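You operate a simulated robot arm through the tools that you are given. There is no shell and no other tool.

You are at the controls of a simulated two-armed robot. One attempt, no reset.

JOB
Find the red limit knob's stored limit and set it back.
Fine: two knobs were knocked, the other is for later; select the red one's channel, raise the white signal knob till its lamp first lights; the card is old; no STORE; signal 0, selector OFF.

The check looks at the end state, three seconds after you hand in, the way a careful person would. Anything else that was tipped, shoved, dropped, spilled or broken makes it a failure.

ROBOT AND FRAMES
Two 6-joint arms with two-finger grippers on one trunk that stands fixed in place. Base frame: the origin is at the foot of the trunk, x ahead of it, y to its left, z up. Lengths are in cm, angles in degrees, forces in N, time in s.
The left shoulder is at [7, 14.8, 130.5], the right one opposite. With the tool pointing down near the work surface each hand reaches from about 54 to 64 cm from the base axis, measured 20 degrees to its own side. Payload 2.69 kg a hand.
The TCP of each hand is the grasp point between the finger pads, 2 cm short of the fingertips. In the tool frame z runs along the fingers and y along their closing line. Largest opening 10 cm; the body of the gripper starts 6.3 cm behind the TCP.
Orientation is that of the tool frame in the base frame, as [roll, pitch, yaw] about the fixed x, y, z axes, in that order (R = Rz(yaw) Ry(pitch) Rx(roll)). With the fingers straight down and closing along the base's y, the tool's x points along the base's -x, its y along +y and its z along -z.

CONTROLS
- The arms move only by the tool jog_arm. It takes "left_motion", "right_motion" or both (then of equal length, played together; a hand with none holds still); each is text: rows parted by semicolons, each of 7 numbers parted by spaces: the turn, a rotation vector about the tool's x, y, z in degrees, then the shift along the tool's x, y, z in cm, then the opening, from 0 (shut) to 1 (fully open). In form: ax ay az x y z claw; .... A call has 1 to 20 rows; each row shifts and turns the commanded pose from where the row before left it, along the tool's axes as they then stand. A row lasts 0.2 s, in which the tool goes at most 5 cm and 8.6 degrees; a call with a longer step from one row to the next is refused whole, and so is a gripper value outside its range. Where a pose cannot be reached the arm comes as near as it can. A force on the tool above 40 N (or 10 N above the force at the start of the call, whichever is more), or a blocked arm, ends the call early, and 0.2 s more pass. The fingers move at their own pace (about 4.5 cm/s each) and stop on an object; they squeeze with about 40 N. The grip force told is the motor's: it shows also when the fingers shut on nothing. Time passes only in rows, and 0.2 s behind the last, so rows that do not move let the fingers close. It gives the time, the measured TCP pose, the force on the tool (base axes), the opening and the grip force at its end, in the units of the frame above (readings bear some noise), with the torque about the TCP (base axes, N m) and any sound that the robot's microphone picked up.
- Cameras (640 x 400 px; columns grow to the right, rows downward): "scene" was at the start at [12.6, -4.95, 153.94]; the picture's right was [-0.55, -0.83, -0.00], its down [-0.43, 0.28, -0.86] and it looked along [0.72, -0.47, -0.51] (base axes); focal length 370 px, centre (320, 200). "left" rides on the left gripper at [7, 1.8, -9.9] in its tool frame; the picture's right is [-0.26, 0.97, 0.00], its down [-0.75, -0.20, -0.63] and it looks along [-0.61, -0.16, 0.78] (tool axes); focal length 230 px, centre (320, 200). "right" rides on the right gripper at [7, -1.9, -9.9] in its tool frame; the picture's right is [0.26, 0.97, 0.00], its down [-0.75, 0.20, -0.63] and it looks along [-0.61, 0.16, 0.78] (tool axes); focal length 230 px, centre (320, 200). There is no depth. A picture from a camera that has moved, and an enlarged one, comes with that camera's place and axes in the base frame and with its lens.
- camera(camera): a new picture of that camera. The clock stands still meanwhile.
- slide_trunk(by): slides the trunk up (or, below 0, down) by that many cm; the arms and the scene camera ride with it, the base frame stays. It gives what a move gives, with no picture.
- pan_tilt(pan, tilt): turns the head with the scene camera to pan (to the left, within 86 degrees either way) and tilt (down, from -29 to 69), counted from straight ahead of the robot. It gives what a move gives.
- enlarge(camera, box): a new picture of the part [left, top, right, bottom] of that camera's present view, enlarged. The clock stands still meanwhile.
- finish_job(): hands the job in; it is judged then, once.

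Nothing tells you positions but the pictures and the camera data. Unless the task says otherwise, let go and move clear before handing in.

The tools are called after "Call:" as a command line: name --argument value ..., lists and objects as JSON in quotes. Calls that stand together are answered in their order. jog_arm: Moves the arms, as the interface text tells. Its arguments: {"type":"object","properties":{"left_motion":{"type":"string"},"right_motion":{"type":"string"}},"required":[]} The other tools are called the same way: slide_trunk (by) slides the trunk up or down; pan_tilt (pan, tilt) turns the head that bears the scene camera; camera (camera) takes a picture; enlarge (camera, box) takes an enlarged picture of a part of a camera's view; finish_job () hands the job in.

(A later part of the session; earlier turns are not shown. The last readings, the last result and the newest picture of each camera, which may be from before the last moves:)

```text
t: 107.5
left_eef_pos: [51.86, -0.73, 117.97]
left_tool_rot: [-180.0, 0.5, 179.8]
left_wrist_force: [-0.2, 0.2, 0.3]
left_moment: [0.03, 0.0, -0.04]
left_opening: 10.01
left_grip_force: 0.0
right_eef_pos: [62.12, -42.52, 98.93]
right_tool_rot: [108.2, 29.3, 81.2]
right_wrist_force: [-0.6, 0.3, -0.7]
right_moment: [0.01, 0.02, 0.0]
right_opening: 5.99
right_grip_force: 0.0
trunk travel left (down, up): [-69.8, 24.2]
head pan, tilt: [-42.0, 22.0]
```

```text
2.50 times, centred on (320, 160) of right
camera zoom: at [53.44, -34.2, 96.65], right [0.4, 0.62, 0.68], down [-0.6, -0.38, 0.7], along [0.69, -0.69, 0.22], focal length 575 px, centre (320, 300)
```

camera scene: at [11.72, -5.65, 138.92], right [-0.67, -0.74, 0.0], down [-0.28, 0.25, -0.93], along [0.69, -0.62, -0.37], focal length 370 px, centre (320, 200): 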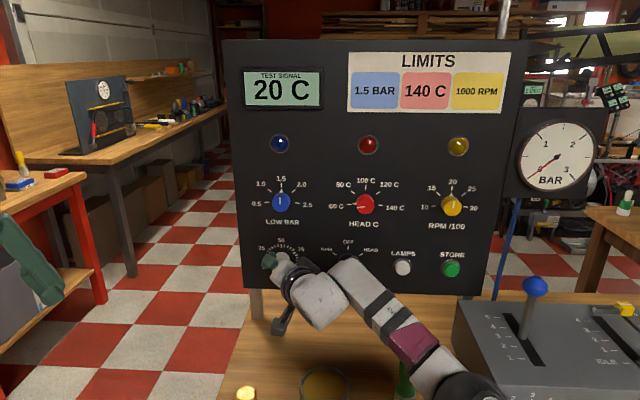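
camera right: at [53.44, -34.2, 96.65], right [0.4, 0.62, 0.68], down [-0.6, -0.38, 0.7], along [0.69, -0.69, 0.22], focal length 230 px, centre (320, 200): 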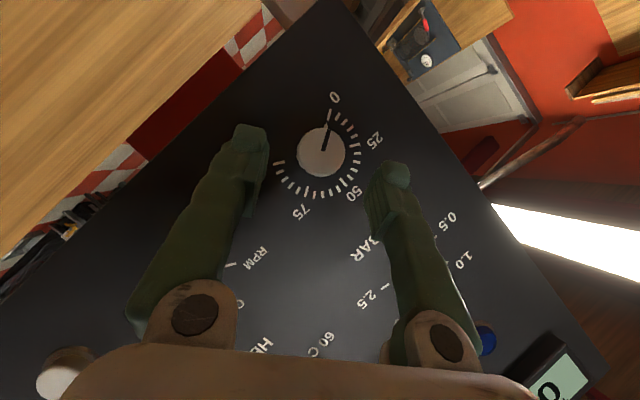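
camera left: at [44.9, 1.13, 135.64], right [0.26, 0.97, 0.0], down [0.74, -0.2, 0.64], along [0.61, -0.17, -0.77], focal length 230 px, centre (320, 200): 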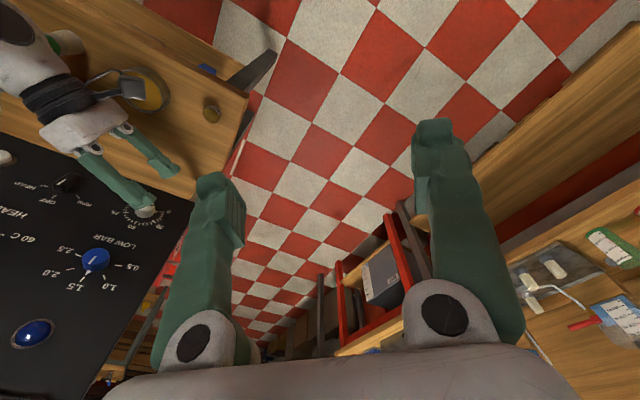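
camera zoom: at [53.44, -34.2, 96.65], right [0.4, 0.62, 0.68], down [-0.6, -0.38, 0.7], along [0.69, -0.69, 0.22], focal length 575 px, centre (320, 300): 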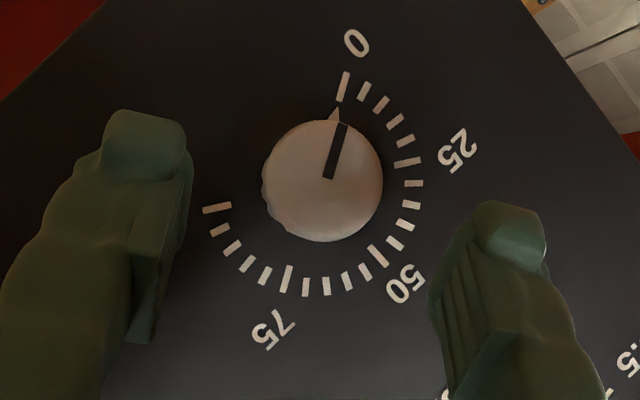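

The signal pointer is exactly on 0 again. Next is the red knob: I withdraw, rise and move right to a pre-grasp point in front of it.

Call:
jog_arm --right_motion "0 0 0 0 0 -2 0.6; 0 0 0 -2.9 0.32 -1.8 0.6; 0 0 0 -2.9 0.32 -1.8 0.6; 0 0 0 -2.9 0.32 -1.8 0.6; 0 0 0 -2.9 0.32 -1.8 0.6; 0 0 0 -2.9 0.32 -1.8 0.6; 0 0 0 -2.8 0.3 -1.8 0.6; 0 0 0 0 0 0 0.6"

Call:
camera --camera "scene"

Call:
camera --camera "right"

```text
t: 109.3
left_eef_pos: [51.92, -0.91, 117.81]
left_tool_rot: [-180.0, 0.5, 179.9]
left_wrist_force: [-0.1, 0.1, -0.3]
left_moment: [-0.03, -0.02, 0.02]
left_opening: 9.99
left_grip_force: 0.1
right_eef_pos: [50.72, -51.15, 110.22]
right_tool_rot: [108.5, 29.3, 81.4]
right_wrist_force: [0.9, 0.7, -0.1]
right_moment: [0.02, 0.03, -0.03]
right_opening: 6.01
right_grip_force: 0.1
right hand out of reach, approached as far as the arm can: row 7
trunk travel left (down, up): [-69.8, 24.2]
head pan, tilt: [-42.0, 22.0]
```

```text
taken
camera scene: at [12.02, -6.29, 138.87], right [-0.67, -0.74, 0.0], down [-0.28, 0.25, -0.93], along [0.69, -0.62, -0.38], focal length 370 px, centre (320, 200)
```

scene: 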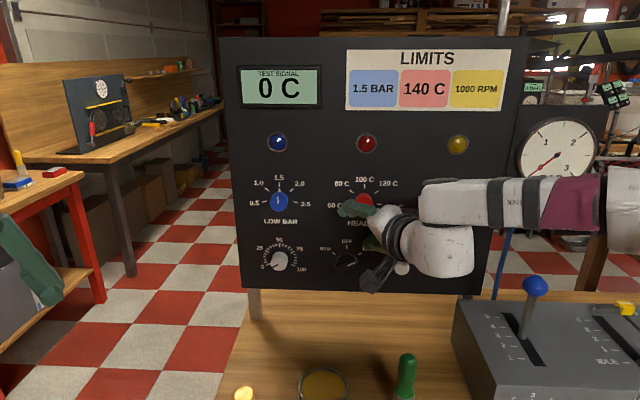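

```text
taken
camera right: at [41.79, -42.97, 107.9], right [0.4, 0.62, 0.67], down [-0.6, -0.38, 0.71], along [0.69, -0.69, 0.22], focal length 230 px, centre (320, 200)
```

right: 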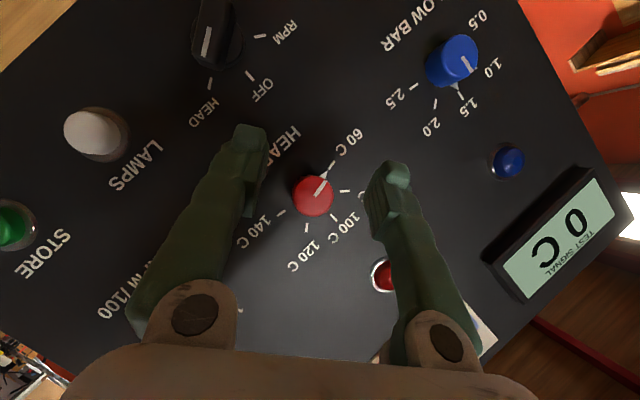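

The red knob is right ahead (centre ≈ U 0.9, z 111.2), pointer at 60 C. I align sideways with its axis, and roll back 25° so the 50° clockwise turn is symmetric.

Call:
jog_arm --right_motion "0 0 0 -1.82 0.19 0 0.6; 0 0 0 -1.82 0.19 0 0.6; 0 0 -8.4 0 0 0 0.6; 0 0 -8.4 0 0 0 0.6; 0 0 -8.4 0 0 0 0.6; 0 0 0 0 0 0 0.6"

Call:
camera --camera "right"

```text
t: 110.7
left_eef_pos: [51.97, -0.72, 117.88]
left_tool_rot: [-179.8, 0.5, 179.9]
left_wrist_force: [0.3, 0.2, -0.7]
left_moment: [0.0, 0.04, 0.02]
left_opening: 10.01
left_grip_force: 0.1
right_eef_pos: [50.95, -51.8, 111.52]
right_tool_rot: [116.9, 52.7, 94.2]
right_wrist_force: [-0.6, 0.0, -0.4]
right_moment: [0.02, -0.01, -0.01]
right_opening: 6.0
right_grip_force: 0.1
right hand out of reach, approached as far as the arm can: row 1, 2
trunk travel left (down, up): [-69.8, 24.2]
head pan, tilt: [-42.0, 22.0]
```

```text
taken
camera right: at [40.91, -46.12, 107.63], right [0.38, 0.87, 0.32], down [-0.46, -0.12, 0.88], along [0.8, -0.48, 0.36], focal length 230 px, centre (320, 200)
```

right: 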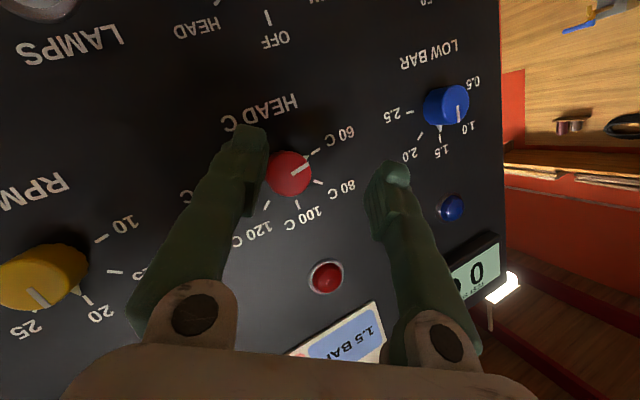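

The sideways move was partly blocked by arm folding, so I combine it with forward motion, opening wider (8 cm) for clearance, stopping 2 cm short.

Call:
jog_arm --right_motion "0 0 0 -0.7 -0.5 1 0.8; 0 0 0 -0.7 -0.6 0.5 0.8; 0 0 0 -0.61 -0.43 0.4 0.8; 0 0 0 0 0 0 0.8"

Call:
camera --camera "right"

```text
t: 111.7
left_eef_pos: [51.87, -0.89, 117.88]
left_tool_rot: [-179.8, 0.6, 180.0]
left_wrist_force: [0.7, 0.3, 0.1]
left_moment: [0.01, 0.0, 0.03]
left_opening: 10.01
left_grip_force: 0.0
right_eef_pos: [51.38, -54.83, 112.2]
right_tool_rot: [116.8, 52.6, 94.1]
right_wrist_force: [0.9, -0.4, 0.5]
right_moment: [0.03, 0.0, 0.02]
right_opening: 7.99
right_grip_force: 0.1
right hand out of reach, approached as far as the arm can: row 1
trunk travel left (down, up): [-69.8, 24.2]
head pan, tilt: [-42.0, 22.0]
```

```text
taken
camera right: at [41.38, -48.98, 108.32], right [0.38, 0.87, 0.32], down [-0.46, -0.12, 0.88], along [0.8, -0.48, 0.36], focal length 230 px, centre (320, 200)
```

right: 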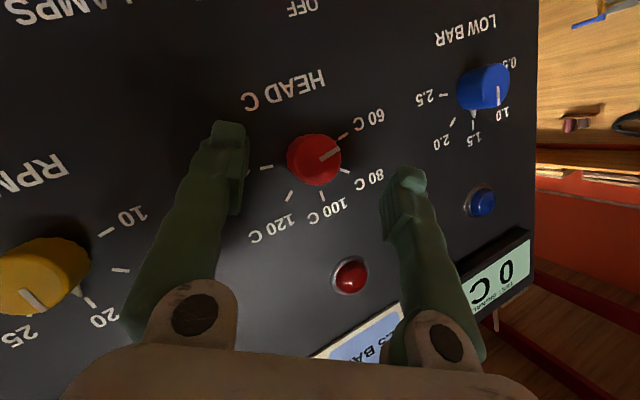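

Red knob centred between the fingers. I advance 2.6 cm around it.

Call:
jog_arm --right_motion "0 0 0 0.1 -0.1 1 0.8; 0 0 0 0.05 -0.1 1 0.7; 0 0 0 0 0 0.6 0.6; 0 0 0 0 0 0 0.6"

Call:
camera --camera "right"

Call:
enlarge --camera "left" --box '[0, 100, 220, 400]'

```text
t: 112.7
left_eef_pos: [51.89, -0.82, 117.86]
left_tool_rot: [-179.9, 0.6, 179.8]
left_wrist_force: [-1.3, -0.9, -0.1]
left_moment: [-0.02, -0.01, 0.02]
left_opening: 10.01
left_grip_force: 0.1
right_eef_pos: [51.5, -55.13, 112.28]
right_tool_rot: [116.9, 52.7, 94.0]
right_wrist_force: [-0.1, -0.2, -0.1]
right_moment: [-0.01, 0.0, 0.0]
right_opening: 5.97
right_grip_force: 0.0
right hand out of reach, approached as far as the arm can: row 1, 2, 3
trunk travel left (down, up): [-69.8, 24.2]
head pan, tilt: [-42.0, 22.0]
```

```text
taken
camera right: at [41.38, -49.47, 108.37], right [0.38, 0.87, 0.32], down [-0.46, -0.12, 0.88], along [0.8, -0.48, 0.36], focal length 230 px, centre (320, 200)
```

right: 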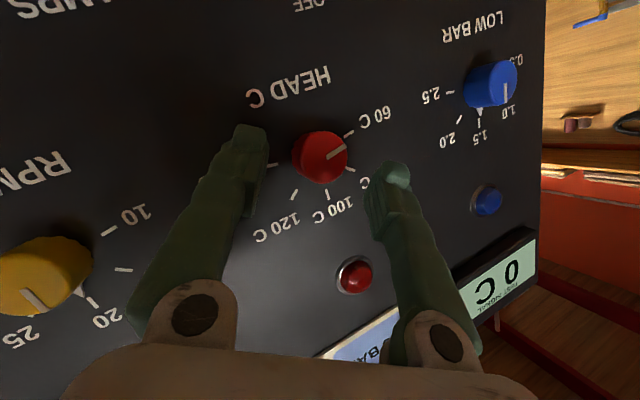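

```text
1.33 times, centred on (110, 250) of left
camera zoom: at [44.91, 1.17, 127.63], right [0.26, 0.97, 0.0], down [0.74, -0.2, 0.64], along [0.61, -0.16, -0.77], focal length 307 px, centre (600, 133)
```

zoom: 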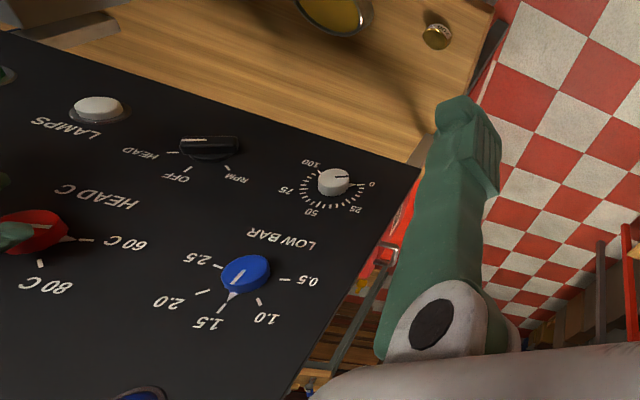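

The forward move was refused. I look at the whole arm shape.

Call:
pan_tilt --pan -60 --tilt 25

Call:
camera --camera "scene"

```text
t: 113.5
left_eef_pos: [51.97, -0.76, 117.87]
left_tool_rot: [-179.9, 0.4, 179.9]
left_wrist_force: [-0.6, 0.5, 0.7]
left_moment: [-0.02, 0.01, -0.02]
left_opening: 10.0
left_grip_force: 0.0
right_eef_pos: [51.45, -55.29, 112.18]
right_tool_rot: [116.7, 52.6, 93.9]
right_wrist_force: [-0.8, 0.3, 0.2]
right_moment: [0.0, -0.04, -0.02]
right_opening: 6.01
right_grip_force: 0.1
trunk travel left (down, up): [-69.8, 24.2]
head pan, tilt: [-60.0, 25.0]
```

```text
taken
camera scene: at [9.71, -7.93, 138.39], right [-0.87, -0.5, 0.0], down [-0.21, 0.37, -0.91], along [0.45, -0.78, -0.42], focal length 370 px, centre (320, 200)
```

scene: 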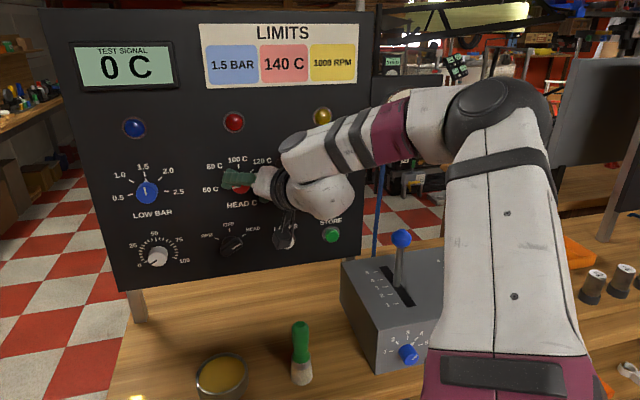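

The elbow went back to the high posture when moving right/up; there the forearm is lined up with the hand (wrist straight limit), and this posture prefers the hand bent right — i.e. squarer to the panel. I back off slightly and yaw right 16°.

Call:
jog_arm --right_motion "0 0 0 0 0 -1 0.7; 6.36 -4.32 2.19 0 0 0 0.7; 6.36 -4.32 2.19 0 0 0 0.7; 0 0 0 0 0 0 0.7"

Call:
camera --camera "right"

Call:
camera --camera "scene"

```text
t: 114.5
left_eef_pos: [51.91, -1.07, 117.92]
left_tool_rot: [-180.0, 0.6, 179.8]
left_wrist_force: [-1.0, -0.9, 0.0]
left_moment: [0.01, -0.01, 0.01]
left_opening: 9.99
left_grip_force: 0.0
right_eef_pos: [50.94, -55.75, 112.31]
right_tool_rot: [116.5, 52.4, 77.9]
right_wrist_force: [0.9, 0.6, 0.0]
right_moment: [-0.01, 0.05, 0.0]
right_opening: 6.99
right_grip_force: 0.0
right hand out of reach, approached as far as the arm can: row 1, 3
trunk travel left (down, up): [-69.8, 24.2]
head pan, tilt: [-60.0, 25.0]
```

```text
taken
camera right: at [42.97, -47.23, 108.49], right [0.6, 0.73, 0.32], down [-0.48, 0.01, 0.88], along [0.64, -0.68, 0.36], focal length 230 px, centre (320, 200)
```

right: 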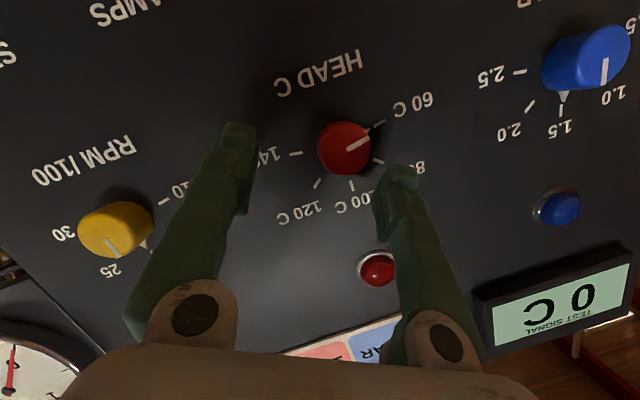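

```text
taken
camera scene: at [9.56, -8.14, 138.39], right [-0.87, -0.5, 0.0], down [-0.21, 0.37, -0.91], along [0.45, -0.78, -0.42], focal length 370 px, centre (320, 200)
```

scene: 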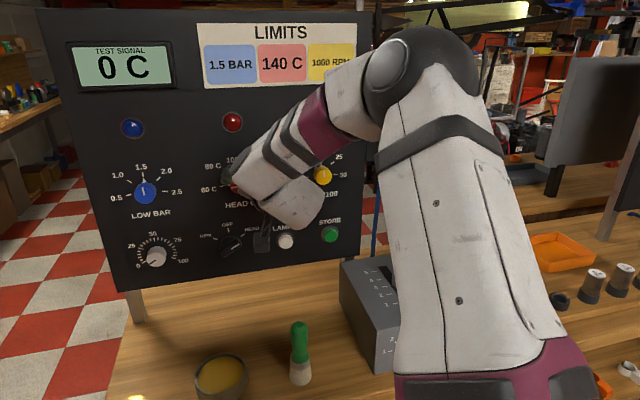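

Now the hand is only ~19° off the panel normal and closing square to the knob. I align laterally and roll back 24° before advancing.

Call:
jog_arm --right_motion "0 0 0 0.7 0.6 0.2 0.7; 0 0 0 0.72 0.6 0.2 0.7; 0 0 0 0 0 0 0.7"

Call:
camera --camera "right"

```text
t: 115.3
left_eef_pos: [51.99, -0.76, 117.87]
left_tool_rot: [-179.9, 0.7, 179.8]
left_wrist_force: [0.1, -0.7, 0.6]
left_moment: [0.0, 0.0, 0.02]
left_opening: 9.99
left_grip_force: 0.0
right_eef_pos: [50.95, -54.66, 112.35]
right_tool_rot: [116.7, 52.5, 78.0]
right_wrist_force: [0.5, 0.5, 0.2]
right_moment: [-0.01, 0.01, 0.0]
right_opening: 7.03
right_grip_force: 0.1
right hand out of reach, approached as far as the arm can: row 1, 2
trunk travel left (down, up): [-69.8, 24.2]
head pan, tilt: [-60.0, 25.0]
```

```text
taken
camera right: at [42.78, -46.25, 108.44], right [0.6, 0.73, 0.32], down [-0.48, 0.01, 0.88], along [0.64, -0.68, 0.36], focal length 230 px, centre (320, 200)
```

right: 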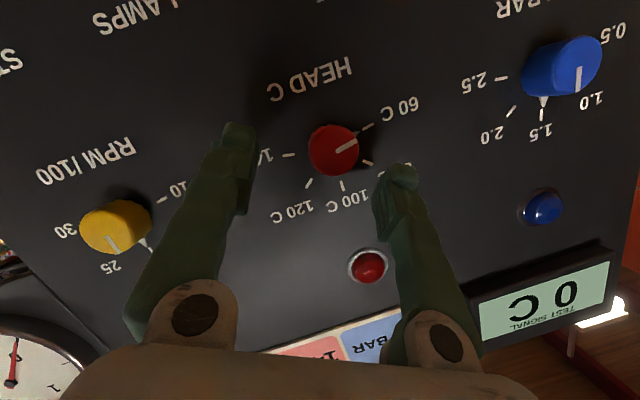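

The shoulder joint is near its stop here. Pitching the hand a bit more downward relieves it; I add 8° pitch and retry the lateral/forward alignment in small steps.

Call:
jog_arm --right_motion "4.54 6.58 0 0 0 0 0.7; 0 0 0 0.5 0.3 0.3 0.7; 0 0 0 0.4 0.3 0.3 0.7; 0 0 0 0 0 0 0.7"

Call:
camera --camera "right"

```text
t: 116.3
left_eef_pos: [51.76, -0.89, 117.89]
left_tool_rot: [-180.0, 0.4, 179.9]
left_wrist_force: [0.2, -0.6, -0.3]
left_moment: [0.02, 0.03, -0.01]
left_opening: 10.02
left_grip_force: 0.0
right_eef_pos: [51.61, -54.34, 111.73]
right_tool_rot: [128.1, 49.0, 86.9]
right_wrist_force: [-0.1, 0.5, 0.5]
right_moment: [-0.01, 0.03, 0.03]
right_opening: 7.0
right_grip_force: 0.3
trunk travel left (down, up): [-69.8, 24.2]
head pan, tilt: [-60.0, 25.0]
```

```text
taken
camera right: at [43.13, -45.56, 109.49], right [0.64, 0.71, 0.3], down [-0.37, -0.06, 0.93], along [0.67, -0.7, 0.23], focal length 230 px, centre (320, 200)
```

right: 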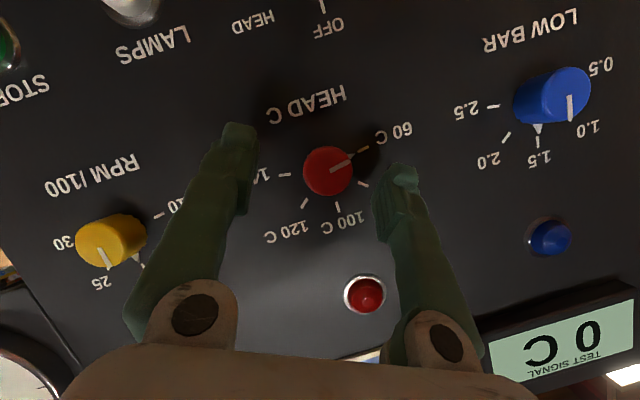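

No refusals. I finish the lateral alignment and roll back 33° (so the coming 50° turn is centred about square).

Call:
jog_arm --right_motion "0 0 0 -0.25 0.74 0.2 0.7; 0 0 -8.3 0 0 0 0.7; 0 0 -8.3 0 0 0 0.7; 0 0 -8.3 0 0 0 0.7; 0 0 -8.3 0 0 0 0.7; 0 0 0 0 0 0 0.7"

Call:
camera --camera "right"

```text
t: 117.7
left_eef_pos: [51.87, -0.78, 117.9]
left_tool_rot: [-179.9, 0.4, 179.9]
left_wrist_force: [0.2, -0.3, 0.5]
left_moment: [0.02, -0.01, -0.02]
left_opening: 9.99
left_grip_force: 0.1
right_eef_pos: [51.99, -54.03, 112.43]
right_tool_rot: [177.9, 66.0, 143.8]
right_wrist_force: [-0.7, -0.2, 0.6]
right_moment: [-0.02, -0.01, 0.01]
right_opening: 7.0
right_grip_force: 0.2
right hand out of reach, approached as far as the arm can: row 1
trunk travel left (down, up): [-69.8, 24.2]
head pan, tilt: [-60.0, 25.0]
```

```text
taken
camera right: at [41.13, -48.78, 109.97], right [0.46, 0.86, -0.22], down [-0.12, 0.31, 0.94], along [0.88, -0.41, 0.24], focal length 230 px, centre (320, 200)
```

right: 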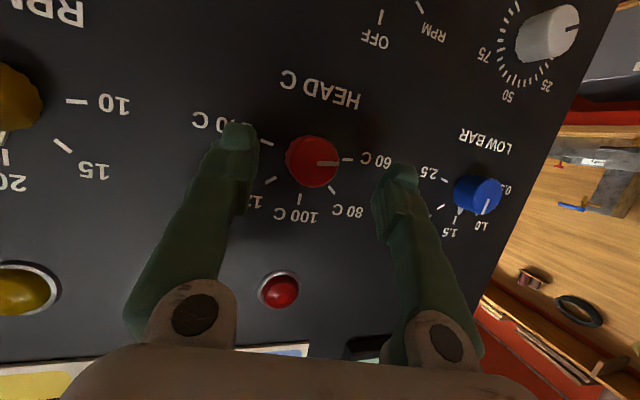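

The fingers straddle the red knob. I advance 2.6 cm onto it.

Call:
jog_arm --right_motion "0 0 0 0.06 -0.08 0.9 0.65; 0 0 0 0.06 -0.07 0.9 0.6; 0 0 0 0 0 0.8 0.6; 0 0 0 0 0 0 0.6"

Call:
camera --camera "right"

Call:
enlarge --camera "left" --box '[0, 100, 220, 400]'

```text
t: 118.7
left_eef_pos: [51.94, -0.72, 117.86]
left_tool_rot: [-179.9, 0.5, 179.9]
left_wrist_force: [0.1, 0.3, 0.4]
left_moment: [0.01, -0.02, -0.03]
left_opening: 10.01
left_grip_force: 0.1
right_eef_pos: [52.84, -55.89, 111.96]
right_tool_rot: [177.6, 66.1, 143.6]
right_wrist_force: [-0.3, -0.3, -0.7]
right_moment: [-0.03, -0.01, 0.0]
right_opening: 6.01
right_grip_force: 0.0
right hand out of reach, approached as far as the arm can: row 1, 2, 3
trunk travel left (down, up): [-69.8, 24.2]
head pan, tilt: [-60.0, 25.0]
```

```text
taken
camera right: at [41.97, -50.68, 109.67], right [0.46, 0.86, -0.22], down [-0.12, 0.3, 0.95], along [0.88, -0.41, 0.24], focal length 230 px, centre (320, 200)
```

right: 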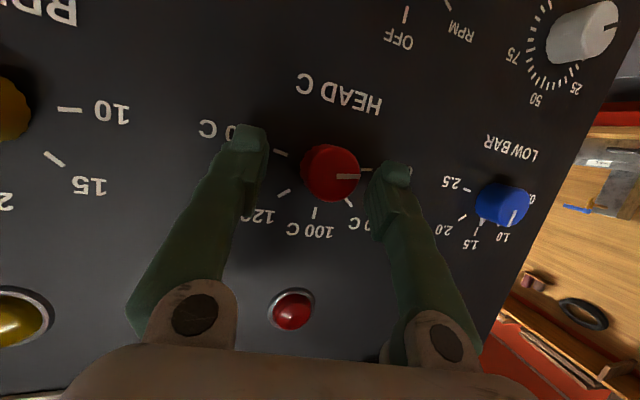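

```text
1.33 times, centred on (110, 250) of left
camera zoom: at [44.9, 1.17, 127.63], right [0.26, 0.97, 0.0], down [0.74, -0.2, 0.64], along [0.61, -0.16, -0.77], focal length 307 px, centre (600, 133)
```

zoom: 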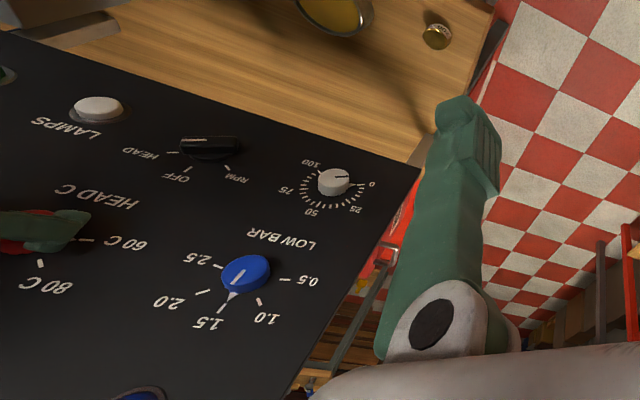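

The shoulder stop pushes the hand ~1.3 cm right of the knob axis. I back off, then raise the trunk 9 cm (hand then lowered relative to it), which gives the shoulder more room.

Call:
jog_arm --right_motion "0 0 0 0 0 -1.5 0.7; 0 0 0 0 0 -1.5 0.7; 0 0 0 0 0 0 0.7"

Call:
slide_trunk --by 9

```text
t: 119.5
left_eef_pos: [51.98, -0.82, 117.76]
left_tool_rot: [-179.9, 0.5, 179.8]
left_wrist_force: [0.3, 0.0, -1.3]
left_moment: [0.0, 0.01, 0.01]
left_opening: 9.97
left_grip_force: 0.1
right_eef_pos: [50.57, -54.43, 113.14]
right_tool_rot: [177.8, 66.0, 143.5]
right_wrist_force: [0.2, 0.9, -0.7]
right_moment: [0.03, 0.02, -0.01]
right_opening: 6.99
right_grip_force: 0.2
trunk travel left (down, up): [-69.8, 24.2]
head pan, tilt: [-60.0, 25.0]
```

```text
t: 120.8
left_eef_pos: [51.85, -0.85, 126.77]
left_tool_rot: [-179.8, 0.5, 180.0]
left_wrist_force: [-0.1, -1.4, -0.7]
left_moment: [0.02, 0.03, 0.0]
left_opening: 10.0
left_grip_force: 0.0
right_eef_pos: [50.52, -54.44, 122.23]
right_tool_rot: [177.5, 66.1, 143.5]
right_wrist_force: [-1.2, 0.1, 0.4]
right_moment: [0.02, 0.0, 0.04]
right_opening: 6.98
right_grip_force: 0.0
trunk travel left (down, up): [-78.8, 15.2]
head pan, tilt: [-60.0, 25.0]
```

Trunk is up 9 cm. I bring the hand back down in front of the red knob, shifted left onto its axis.

Call:
jog_arm --right_motion "0 0 0 1.74 0.22 0.8 0.7; 0 0 0 1.74 0.22 0.9 0.7; 0 0 0 1.74 0.22 0.9 0.7; 0 0 0 1.74 0.22 1 0.7; 0 0 0 1.74 0.22 1 0.7; 0 0 0 0 0 0 0.7"

Call:
camera --camera "right"

```text
t: 122.2
left_eef_pos: [51.91, -0.84, 126.97]
left_tool_rot: [-179.9, 0.5, 179.9]
left_wrist_force: [-0.1, 0.1, -0.9]
left_moment: [-0.02, 0.02, 0.01]
left_opening: 9.98
left_grip_force: 0.0
right_eef_pos: [48.29, -55.16, 113.99]
right_tool_rot: [177.5, 66.1, 143.5]
right_wrist_force: [-0.6, 0.6, 0.1]
right_moment: [0.03, -0.02, 0.0]
right_opening: 7.03
right_grip_force: 0.1
right hand out of reach, approached as far as the arm can: row 2, 3, 4, 5
trunk travel left (down, up): [-78.8, 15.2]
head pan, tilt: [-60.0, 25.0]
```

```text
taken
camera right: at [37.64, -49.82, 111.62], right [0.46, 0.86, -0.22], down [-0.12, 0.3, 0.94], along [0.88, -0.41, 0.24], focal length 230 px, centre (320, 200)
```

right: 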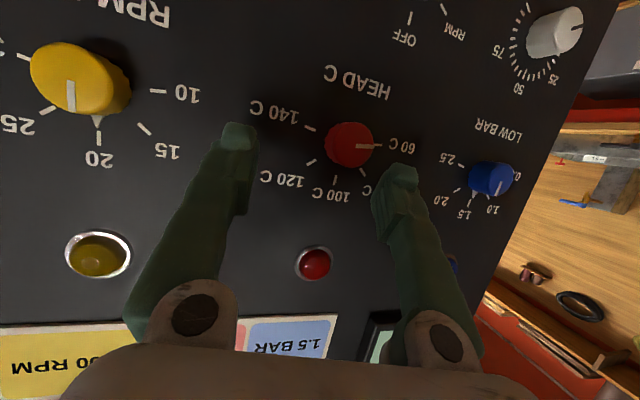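

That direction was wrong: this posture wants the hand higher relative to the shoulder. I raise the hand 10 cm, lower the trunk 10 cm, and repeat.

Call:
jog_arm --right_motion "0 0 0 -2.28 0.04 -1.02 0.7; 0 0 0 -2.28 0.04 -1.02 0.7; 0 0 0 -2.28 0.04 -1.02 0.7; 0 0 0 -2.28 0.04 -1.02 0.7; 0 0 0 0 0 0 0.7"

Call:
slide_trunk --by -12

Call:
jog_arm --right_motion "0 0 0 -2.28 0.04 -1.02 0.7; 0 0 0 -2.28 0.04 -1.02 0.7; 0 0 0 -2.28 0.04 -1.02 0.7; 0 0 0 -1.8 0.04 -0.8 0.7; 0 0 0 0 0 0 0.7"

```text
t: 123.4
left_eef_pos: [51.92, -0.73, 126.87]
left_tool_rot: [-179.9, 0.5, 179.9]
left_wrist_force: [0.8, -0.2, 0.9]
left_moment: [0.02, 0.01, 0.0]
left_opening: 9.99
left_grip_force: 0.0
right_eef_pos: [48.68, -55.12, 123.94]
right_tool_rot: [177.7, 66.0, 143.4]
right_wrist_force: [-0.1, -0.5, 0.0]
right_moment: [-0.03, -0.02, 0.03]
right_opening: 7.0
right_grip_force: 0.1
trunk travel left (down, up): [-78.8, 15.2]
head pan, tilt: [-60.0, 25.0]
```

```text
t: 124.9
left_eef_pos: [51.89, -0.77, 114.9]
left_tool_rot: [-179.9, 0.5, 179.9]
left_wrist_force: [0.8, 0.2, 0.4]
left_moment: [0.01, 0.02, 0.0]
left_opening: 10.0
left_grip_force: 0.2
right_eef_pos: [48.66, -55.21, 112.04]
right_tool_rot: [177.6, 66.1, 143.4]
right_wrist_force: [0.8, 0.0, 0.0]
right_moment: [-0.01, -0.04, 0.0]
right_opening: 7.0
right_grip_force: 0.1
trunk travel left (down, up): [-66.8, 27.2]
head pan, tilt: [-60.0, 25.0]
```

```text
t: 126.1
left_eef_pos: [51.85, -0.62, 114.95]
left_tool_rot: [-179.9, 0.5, 179.9]
left_wrist_force: [-0.9, 0.4, 1.3]
left_moment: [0.02, 0.02, 0.03]
left_opening: 10.01
left_grip_force: 0.0
right_eef_pos: [48.77, -55.41, 121.41]
right_tool_rot: [177.6, 66.1, 143.5]
right_wrist_force: [1.1, 1.0, -0.2]
right_moment: [0.0, 0.01, 0.01]
right_opening: 7.01
right_grip_force: 0.1
trunk travel left (down, up): [-66.8, 27.2]
head pan, tilt: [-60.0, 25.0]
```

Both steps clean. I lower the trunk 9 cm more, which brings the hand to red-knob height.

Call:
slide_trunk --by -9

Call:
camera --camera "right"

Call:
camera --camera "scene"

```text
t: 127.3
left_eef_pos: [51.86, -0.85, 105.86]
left_tool_rot: [-179.9, 0.5, 179.9]
left_wrist_force: [0.1, -0.6, 0.1]
left_moment: [0.01, -0.01, 0.0]
left_opening: 9.98
left_grip_force: 0.1
right_eef_pos: [48.67, -55.4, 112.42]
right_tool_rot: [177.8, 66.1, 143.5]
right_wrist_force: [0.4, 0.7, -0.4]
right_moment: [-0.03, 0.01, 0.0]
right_opening: 6.99
right_grip_force: 0.0
trunk travel left (down, up): [-57.8, 36.2]
head pan, tilt: [-60.0, 25.0]
```

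```text
taken
camera right: at [37.88, -50.1, 109.93], right [0.46, 0.86, -0.22], down [-0.12, 0.31, 0.94], along [0.88, -0.41, 0.24], focal length 230 px, centre (320, 200)
```

right: 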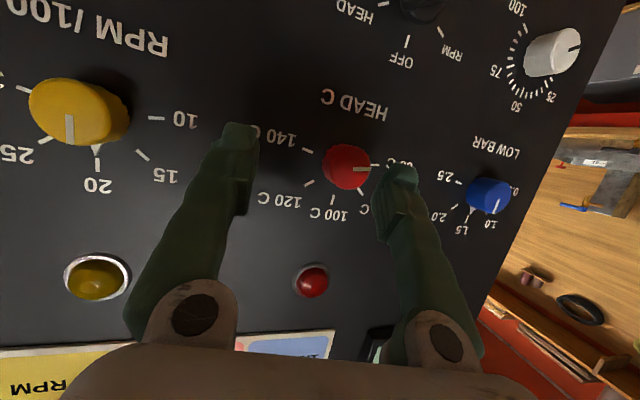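

```text
taken
camera scene: at [9.68, -7.92, 126.4], right [-0.87, -0.5, 0.0], down [-0.21, 0.37, -0.91], along [0.45, -0.78, -0.42], focal length 370 px, centre (320, 200)
```

scene: 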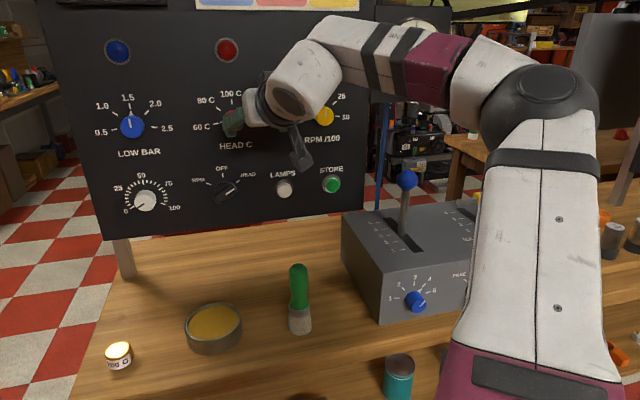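

The hand is at [48.7, -55.4, 112.4] with better posture. I move left onto the knob axis.

Call:
jog_arm --right_motion "0 0 0 -0.3 1.5 0.5 0.7; 0 0 0 -0.3 1.5 0.5 0.7; 0 0 0 0 0 0 0.7"

Call:
camera --camera "right"

```text
t: 128.1
left_eef_pos: [51.97, -0.86, 105.83]
left_tool_rot: [-179.9, 0.5, 180.0]
left_wrist_force: [0.1, 0.2, 1.3]
left_moment: [0.04, -0.04, -0.01]
left_opening: 9.99
left_grip_force: 0.2
right_eef_pos: [51.28, -53.69, 112.62]
right_tool_rot: [177.6, 66.0, 143.4]
right_wrist_force: [-0.6, 0.8, 0.0]
right_moment: [0.01, 0.03, -0.01]
right_opening: 7.02
right_grip_force: 0.1
trunk travel left (down, up): [-57.8, 36.2]
head pan, tilt: [-60.0, 25.0]
```

```text
taken
camera right: at [40.53, -48.42, 110.16], right [0.46, 0.86, -0.22], down [-0.12, 0.31, 0.94], along [0.88, -0.41, 0.24], focal length 230 px, centre (320, 200)
```

right: 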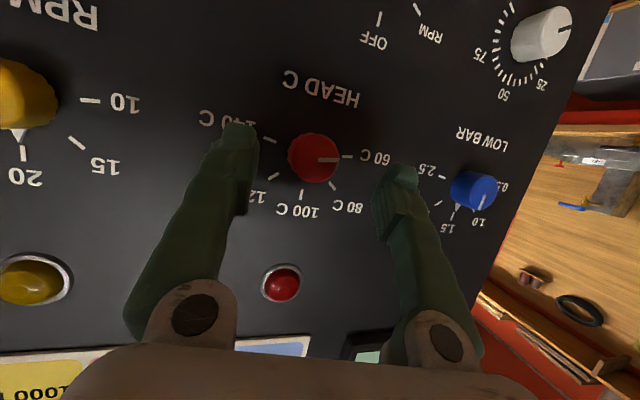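

Aligned with no refusals. I try squaring up more (8° up, 6° right) before advancing.

Call:
jog_arm --right_motion "0 -8 0 0 0 0 0.7; 5.5 -0.1 2.4 0 0 0 0.7; 0 0 0 0 0 0 0.7"

Call:
camera --camera "right"

```text
t: 128.9
left_eef_pos: [51.92, -0.88, 105.89]
left_tool_rot: [-179.8, 0.5, 179.9]
left_wrist_force: [-0.2, 0.0, 0.1]
left_moment: [-0.01, -0.02, 0.01]
left_opening: 10.0
left_grip_force: 0.1
right_eef_pos: [51.38, -53.69, 112.59]
right_tool_rot: [173.6, 74.0, 133.6]
right_wrist_force: [-0.2, 0.2, -0.6]
right_moment: [-0.01, -0.01, 0.0]
right_opening: 7.03
right_grip_force: 0.1
trunk travel left (down, up): [-57.8, 36.2]
head pan, tilt: [-60.0, 25.0]
```

```text
taken
camera right: at [41.51, -47.48, 108.5], right [0.58, 0.79, -0.22], down [-0.19, 0.39, 0.9], along [0.79, -0.48, 0.38], focal length 230 px, centre (320, 200)
```

right: 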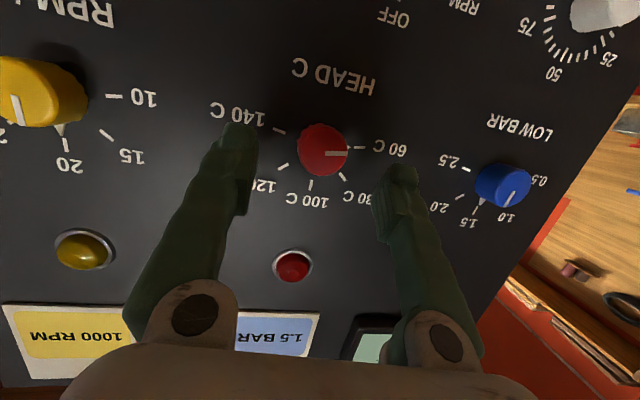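

Even squarer now (≈17° off). One more adjustment: 8° up, 4° right.

Call:
jog_arm --right_motion "0 -8 0 0 0 0 0.7; 3.85 -0.1 1.1 0 0 0 0.7; 0 0 0 0 0 0 0.7"

Call:
camera --camera "right"

```text
t: 129.7
left_eef_pos: [51.96, -0.75, 105.82]
left_tool_rot: [-179.9, 0.5, 179.9]
left_wrist_force: [0.0, -0.5, 0.2]
left_moment: [0.0, -0.01, -0.02]
left_opening: 10.01
left_grip_force: 0.1
right_eef_pos: [49.89, -54.32, 112.81]
right_tool_rot: [164.2, 81.7, 120.2]
right_wrist_force: [-0.1, 0.6, -0.5]
right_moment: [0.02, -0.03, -0.01]
right_opening: 6.99
right_grip_force: 0.0
right hand out of reach, approached as far as the arm can: row 1, 2
trunk travel left (down, up): [-57.8, 36.2]
head pan, tilt: [-60.0, 25.0]
```

```text
taken
camera right: at [41.06, -47.98, 107.13], right [0.66, 0.72, -0.22], down [-0.25, 0.48, 0.84], along [0.71, -0.49, 0.5], focal length 230 px, centre (320, 200)
```

right: 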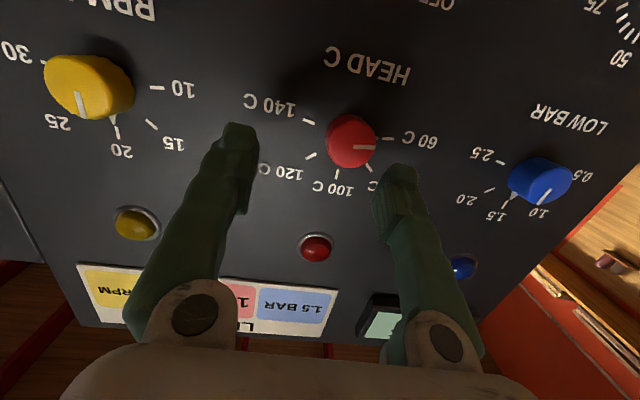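

That exceeded the limit; I revert to the previous orientation and position.

Call:
jog_arm --right_motion "-3.85 0.1 -1.1 0 0 0 0.7; 0 8 0 0 0 0 0.7; 0 0 0 0 0.7 0.4 0.7; 0 0 0 0 0.7 0.4 0.7; 0 0 0 0 0 0 0.7"

Call:
camera --camera "right"

```text
t: 130.9
left_eef_pos: [51.77, -0.87, 105.9]
left_tool_rot: [-179.9, 0.4, 179.9]
left_wrist_force: [-0.4, -0.1, -0.4]
left_moment: [-0.02, 0.01, 0.0]
left_opening: 9.99
left_grip_force: 0.1
right_eef_pos: [51.33, -53.67, 112.61]
right_tool_rot: [173.6, 73.9, 133.6]
right_wrist_force: [0.0, -0.2, 0.0]
right_moment: [0.02, -0.03, 0.02]
right_opening: 7.0
right_grip_force: 0.0
trunk travel left (down, up): [-57.8, 36.2]
head pan, tilt: [-60.0, 25.0]
```

```text
taken
camera right: at [41.53, -47.68, 108.47], right [0.58, 0.79, -0.22], down [-0.19, 0.39, 0.9], along [0.79, -0.48, 0.38], focal length 230 px, centre (320, 200)
```

right: 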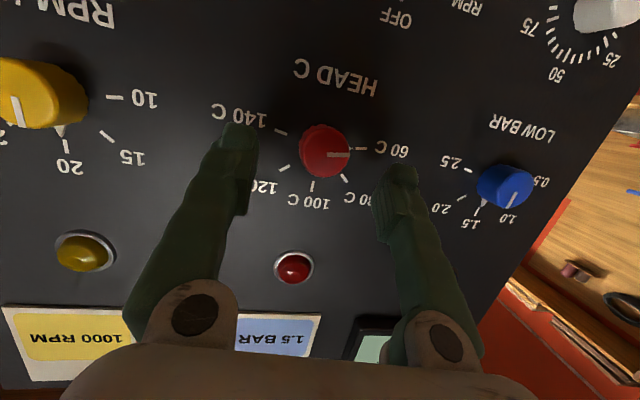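

Back in place without refusals. Measured offsets agree (0.46, 0.35, 3.5). I advance onto the red knob.

Call:
jog_arm --right_motion "0 0 0 0.23 0.18 0.9 0.65; 0 0 0 0.23 0.17 0.9 0.6; 0 0 0 0 0 0.9 0.6; 0 0 0 0 0 0.7 0.6; 0 0 0 0 0 0 0.6"

Call:
camera --camera "right"

```text
t: 132.1
left_eef_pos: [51.84, -0.77, 105.95]
left_tool_rot: [-179.9, 0.4, 179.9]
left_wrist_force: [0.4, -0.6, 0.8]
left_moment: [0.04, 0.03, 0.0]
left_opening: 10.0
left_grip_force: 0.1
right_eef_pos: [53.23, -55.92, 111.26]
right_tool_rot: [173.6, 73.9, 133.6]
right_wrist_force: [0.5, -0.1, -0.2]
right_moment: [0.0, 0.01, -0.01]
right_opening: 6.0
right_grip_force: 0.0
right hand out of reach, approached as far as the arm can: row 3, 4
trunk travel left (down, up): [-57.8, 36.2]
head pan, tilt: [-60.0, 25.0]
```

```text
taken
camera right: at [43.42, -49.79, 107.16], right [0.57, 0.79, -0.22], down [-0.19, 0.39, 0.9], along [0.8, -0.48, 0.38], focal length 230 px, centre (320, 200)
```

right: 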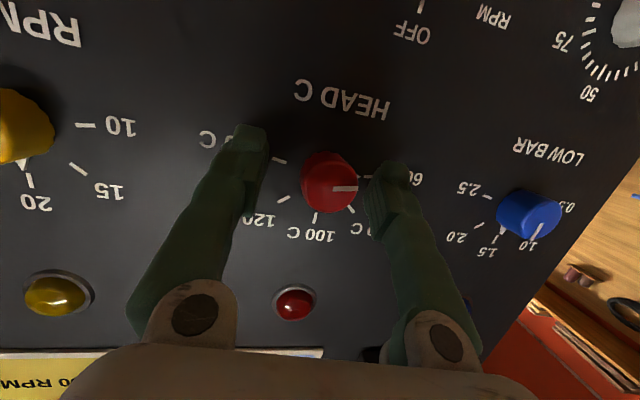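

The knob is between the fingers (about 0.5 cm off-centre, acceptable). I close on it.

Call:
jog_arm --right_motion "0 0 0 0 0 0 0.45; 0 0 0 0 0 0 0.35; 0 0 0 0 0 0 0.2; 0 0 0 0 0 0 0; 0 0 0 0 0 0 0; 0 0 0 0 0 0 0"

Call:
camera --camera "right"

```text
t: 133.5
left_eef_pos: [52.33, -0.31, 105.54]
left_tool_rot: [-179.7, 0.5, 179.9]
left_wrist_force: [0.0, 0.9, -0.6]
left_moment: [0.0, -0.04, 0.03]
left_opening: 10.02
left_grip_force: 0.1
right_eef_pos: [53.84, -55.33, 111.09]
right_tool_rot: [174.9, 73.8, 135.0]
right_wrist_force: [17.6, 13.3, 0.9]
right_moment: [-0.01, 0.03, 0.31]
right_opening: 3.28
right_grip_force: 44.9
trunk travel left (down, up): [-57.8, 36.2]
head pan, tilt: [-60.0, 25.0]
```

```text
taken
camera right: at [43.97, -49.36, 107.16], right [0.57, 0.79, -0.22], down [-0.19, 0.39, 0.9], along [0.8, -0.47, 0.37], focal length 230 px, centre (320, 200)
```

right: 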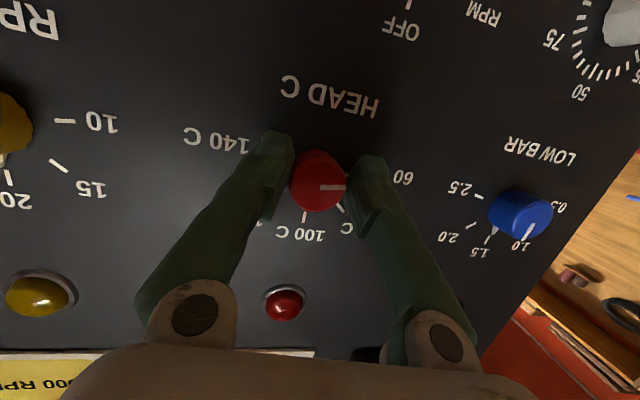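

Gripped (3.3 cm). I turn it clockwise 24° first and check.

Call:
jog_arm --right_motion "0 0 0 0 0.4 0 0; 0 0 8 0 0 0 0; 0 0 8 0 0 0 0; 0 0 8 0 0 0 0; 0 0 0 0 0 0 0"

Call:
camera --camera "right"

```text
t: 134.7
left_eef_pos: [52.28, 0.03, 105.46]
left_tool_rot: [-179.4, 0.4, 179.9]
left_wrist_force: [-0.3, -0.6, -0.3]
left_moment: [-0.02, -0.04, 0.0]
left_opening: 9.98
left_grip_force: 0.0
right_eef_pos: [53.93, -55.1, 111.28]
right_tool_rot: [123.8, 60.0, 80.6]
right_wrist_force: [12.6, 26.6, -8.6]
right_moment: [0.31, 0.32, 0.67]
right_opening: 3.22
right_grip_force: 45.1
right hand out of reach, approached as far as the arm can: row 1
trunk travel left (down, up): [-57.8, 36.2]
head pan, tilt: [-60.0, 25.0]
```

```text
taken
camera right: at [45.92, -46.77, 107.2], right [0.66, 0.73, 0.18], down [-0.39, 0.14, 0.91], along [0.64, -0.67, 0.38], focal length 230 px, centre (320, 200)
```

right: 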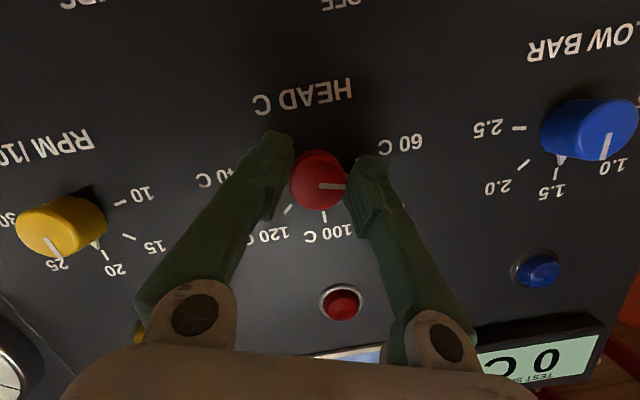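

The knob follows (pointer now about half-way from 60 to 80). I continue 16° more.

Call:
jog_arm --right_motion "0 0 8 0 0 0 0; 0 0 8 0 0 0 0; 0 0 0 0 0 0 0"

Call:
camera --camera "right"

```text
t: 135.5
left_eef_pos: [52.32, -0.04, 105.43]
left_tool_rot: [-179.4, 0.4, 179.9]
left_wrist_force: [0.9, 0.2, 0.1]
left_moment: [-0.02, 0.01, -0.02]
left_opening: 10.01
left_grip_force: 0.0
right_eef_pos: [53.96, -55.15, 111.44]
right_tool_rot: [113.4, 46.1, 67.8]
right_wrist_force: [16.1, 26.3, -4.1]
right_moment: [0.22, 0.19, 1.07]
right_opening: 3.25
right_grip_force: 44.9
trunk travel left (down, up): [-57.8, 36.2]
head pan, tilt: [-60.0, 25.0]
```

```text
taken
camera right: at [47.33, -45.39, 107.93], right [0.66, 0.61, 0.43], down [-0.54, 0.0, 0.84], along [0.52, -0.79, 0.33], focal length 230 px, centre (320, 200)
```

right: 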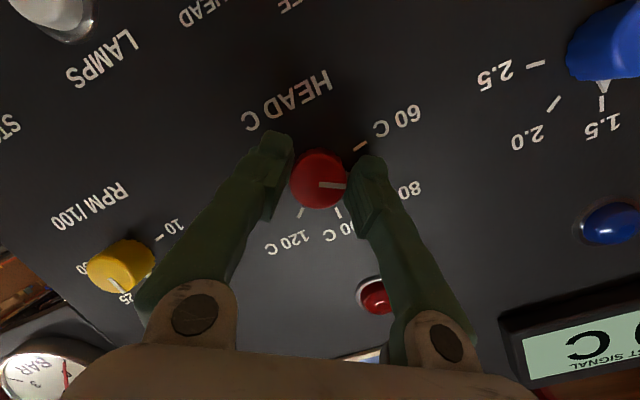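

About 40° turned. I add 9° more, then release and back off to inspect.

Call:
jog_arm --right_motion "0 0 5 0 0 0 0; 0 0 4.5 0 0 0 0; 0 0 0 0 0 0 0"

Call:
camera --camera "left"

Call:
camera --camera "right"

```text
t: 136.3
left_eef_pos: [52.34, -0.07, 105.52]
left_tool_rot: [-179.4, 0.4, 180.0]
left_wrist_force: [0.5, 0.1, -0.3]
left_moment: [-0.04, -0.02, -0.03]
left_opening: 9.99
left_grip_force: 0.0
right_eef_pos: [53.91, -55.11, 111.65]
right_tool_rot: [110.0, 37.3, 63.2]
right_wrist_force: [20.1, 22.5, 1.6]
right_moment: [0.02, -0.02, 1.11]
right_opening: 3.29
right_grip_force: 45.0
trunk travel left (down, up): [-57.8, 36.2]
head pan, tilt: [-60.0, 25.0]
```

```text
taken
camera left: at [45.3, 1.95, 115.23], right [0.26, 0.97, -0.01], down [0.75, -0.2, 0.64], along [0.61, -0.17, -0.77], focal length 230 px, centre (320, 200)
```

left: 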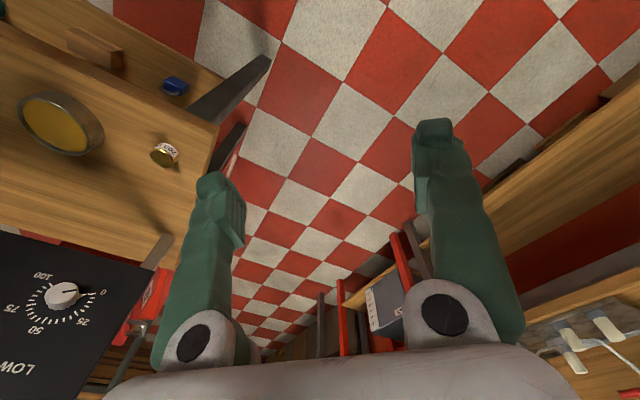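

```text
taken
camera right: at [48.12, -44.71, 108.61], right [0.64, 0.52, 0.57], down [-0.63, -0.08, 0.78], along [0.45, -0.85, 0.28], focal length 230 px, centre (320, 200)
```

right: 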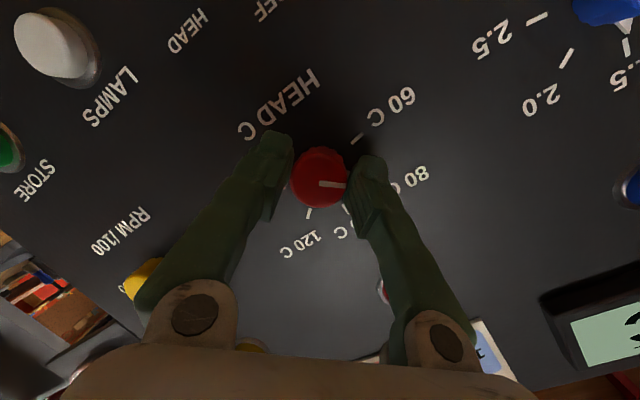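

Now I release the knob and back away along the fingers to inspect.

Call:
jog_arm --right_motion "0 0 0 0 0 0 0.7; 0 0 0 0 0 0 0.7; 0 0 0 0 0 -1.2 0.7; 0 0 0 0 0 -1.2 0.7; 0 0 0 0 0 -1.2 0.7; 0 0 0 0 0 0 0.7"

Call:
camera --camera "right"

Call:
pan_tilt --pan -42 --tilt 15

Call:
camera --camera "scene"

```text
t: 137.7
left_eef_pos: [51.9, -0.73, 105.92]
left_tool_rot: [-180.0, 0.5, 180.0]
left_wrist_force: [0.5, 0.1, -0.1]
left_moment: [0.04, 0.0, 0.02]
left_opening: 9.99
left_grip_force: 0.0
right_eef_pos: [50.61, -53.78, 112.17]
right_tool_rot: [110.2, 37.1, 62.6]
right_wrist_force: [0.7, 0.2, 0.6]
right_moment: [0.0, -0.01, 0.0]
right_opening: 7.0
right_grip_force: 0.1
trunk travel left (down, up): [-57.8, 36.2]
head pan, tilt: [-60.0, 25.0]
```

```text
taken
camera right: at [44.87, -43.37, 109.39], right [0.64, 0.51, 0.57], down [-0.63, -0.08, 0.77], along [0.44, -0.85, 0.27], focal length 230 px, centre (320, 200)
```

right: 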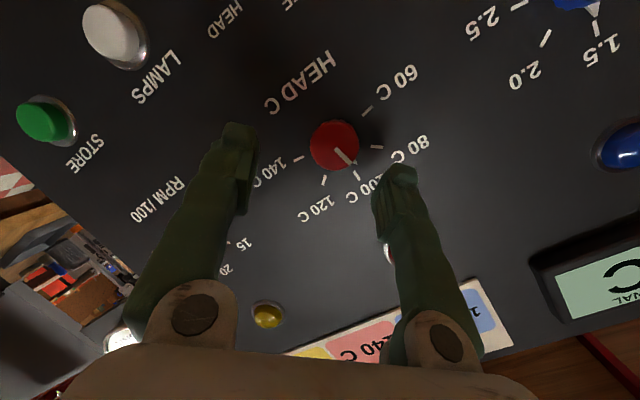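

```text
t: 138.5
left_eef_pos: [51.95, -0.81, 105.97]
left_tool_rot: [-179.8, 0.5, 179.9]
left_wrist_force: [-0.8, -0.7, 0.1]
left_moment: [0.02, 0.02, -0.04]
left_opening: 9.99
left_grip_force: 0.1
right_eef_pos: [50.67, -53.78, 112.31]
right_tool_rot: [110.1, 37.1, 62.5]
right_wrist_force: [-0.2, -0.4, 0.1]
right_moment: [0.01, 0.0, 0.03]
right_opening: 7.0
right_grip_force: 0.0
trunk travel left (down, up): [-57.8, 36.2]
head pan, tilt: [-42.0, 15.0]
```

```text
taken
camera scene: at [12.03, -6.16, 128.01], right [-0.67, -0.74, 0.0], down [-0.19, 0.17, -0.97], along [0.72, -0.65, -0.26], focal length 370 px, centre (320, 200)
```

scene: 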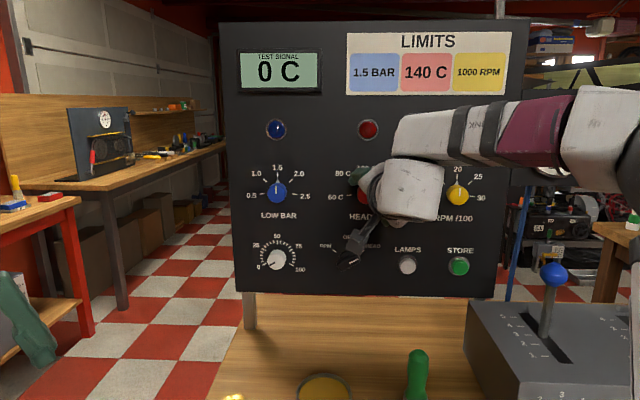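

On release the knob seems to have been dragged further. Let me enlarge the view.

Call:
enlarge --camera "right" --box '[250, 70, 450, 230]'

Call:
enlarge --camera "scene" --box '[320, 150, 400, 230]'

```text
2.50 times, centred on (350, 150) of right
camera zoom: at [44.88, -43.37, 109.41], right [0.64, 0.51, 0.57], down [-0.63, -0.08, 0.77], along [0.44, -0.85, 0.27], focal length 575 px, centre (245, 325)
```

zoom: 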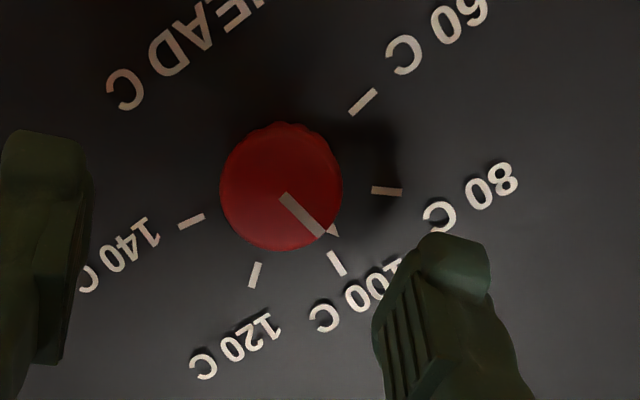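

```text
5.00 times, centred on (360, 190) of scene
camera zoom: at [12.03, -6.16, 128.01], right [-0.67, -0.74, 0.0], down [-0.19, 0.17, -0.97], along [0.72, -0.65, -0.26], focal length 1851 px, centre (120, 250)
```

zoom: 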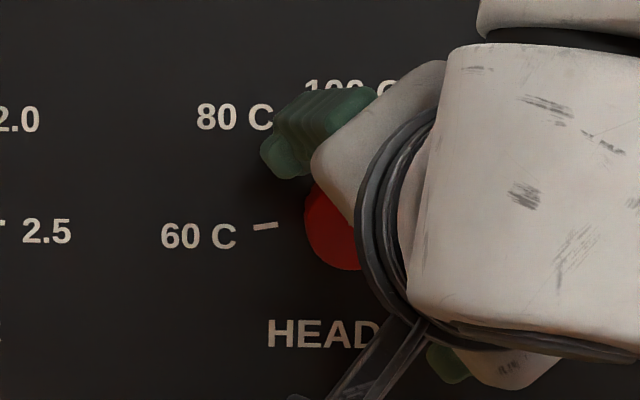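

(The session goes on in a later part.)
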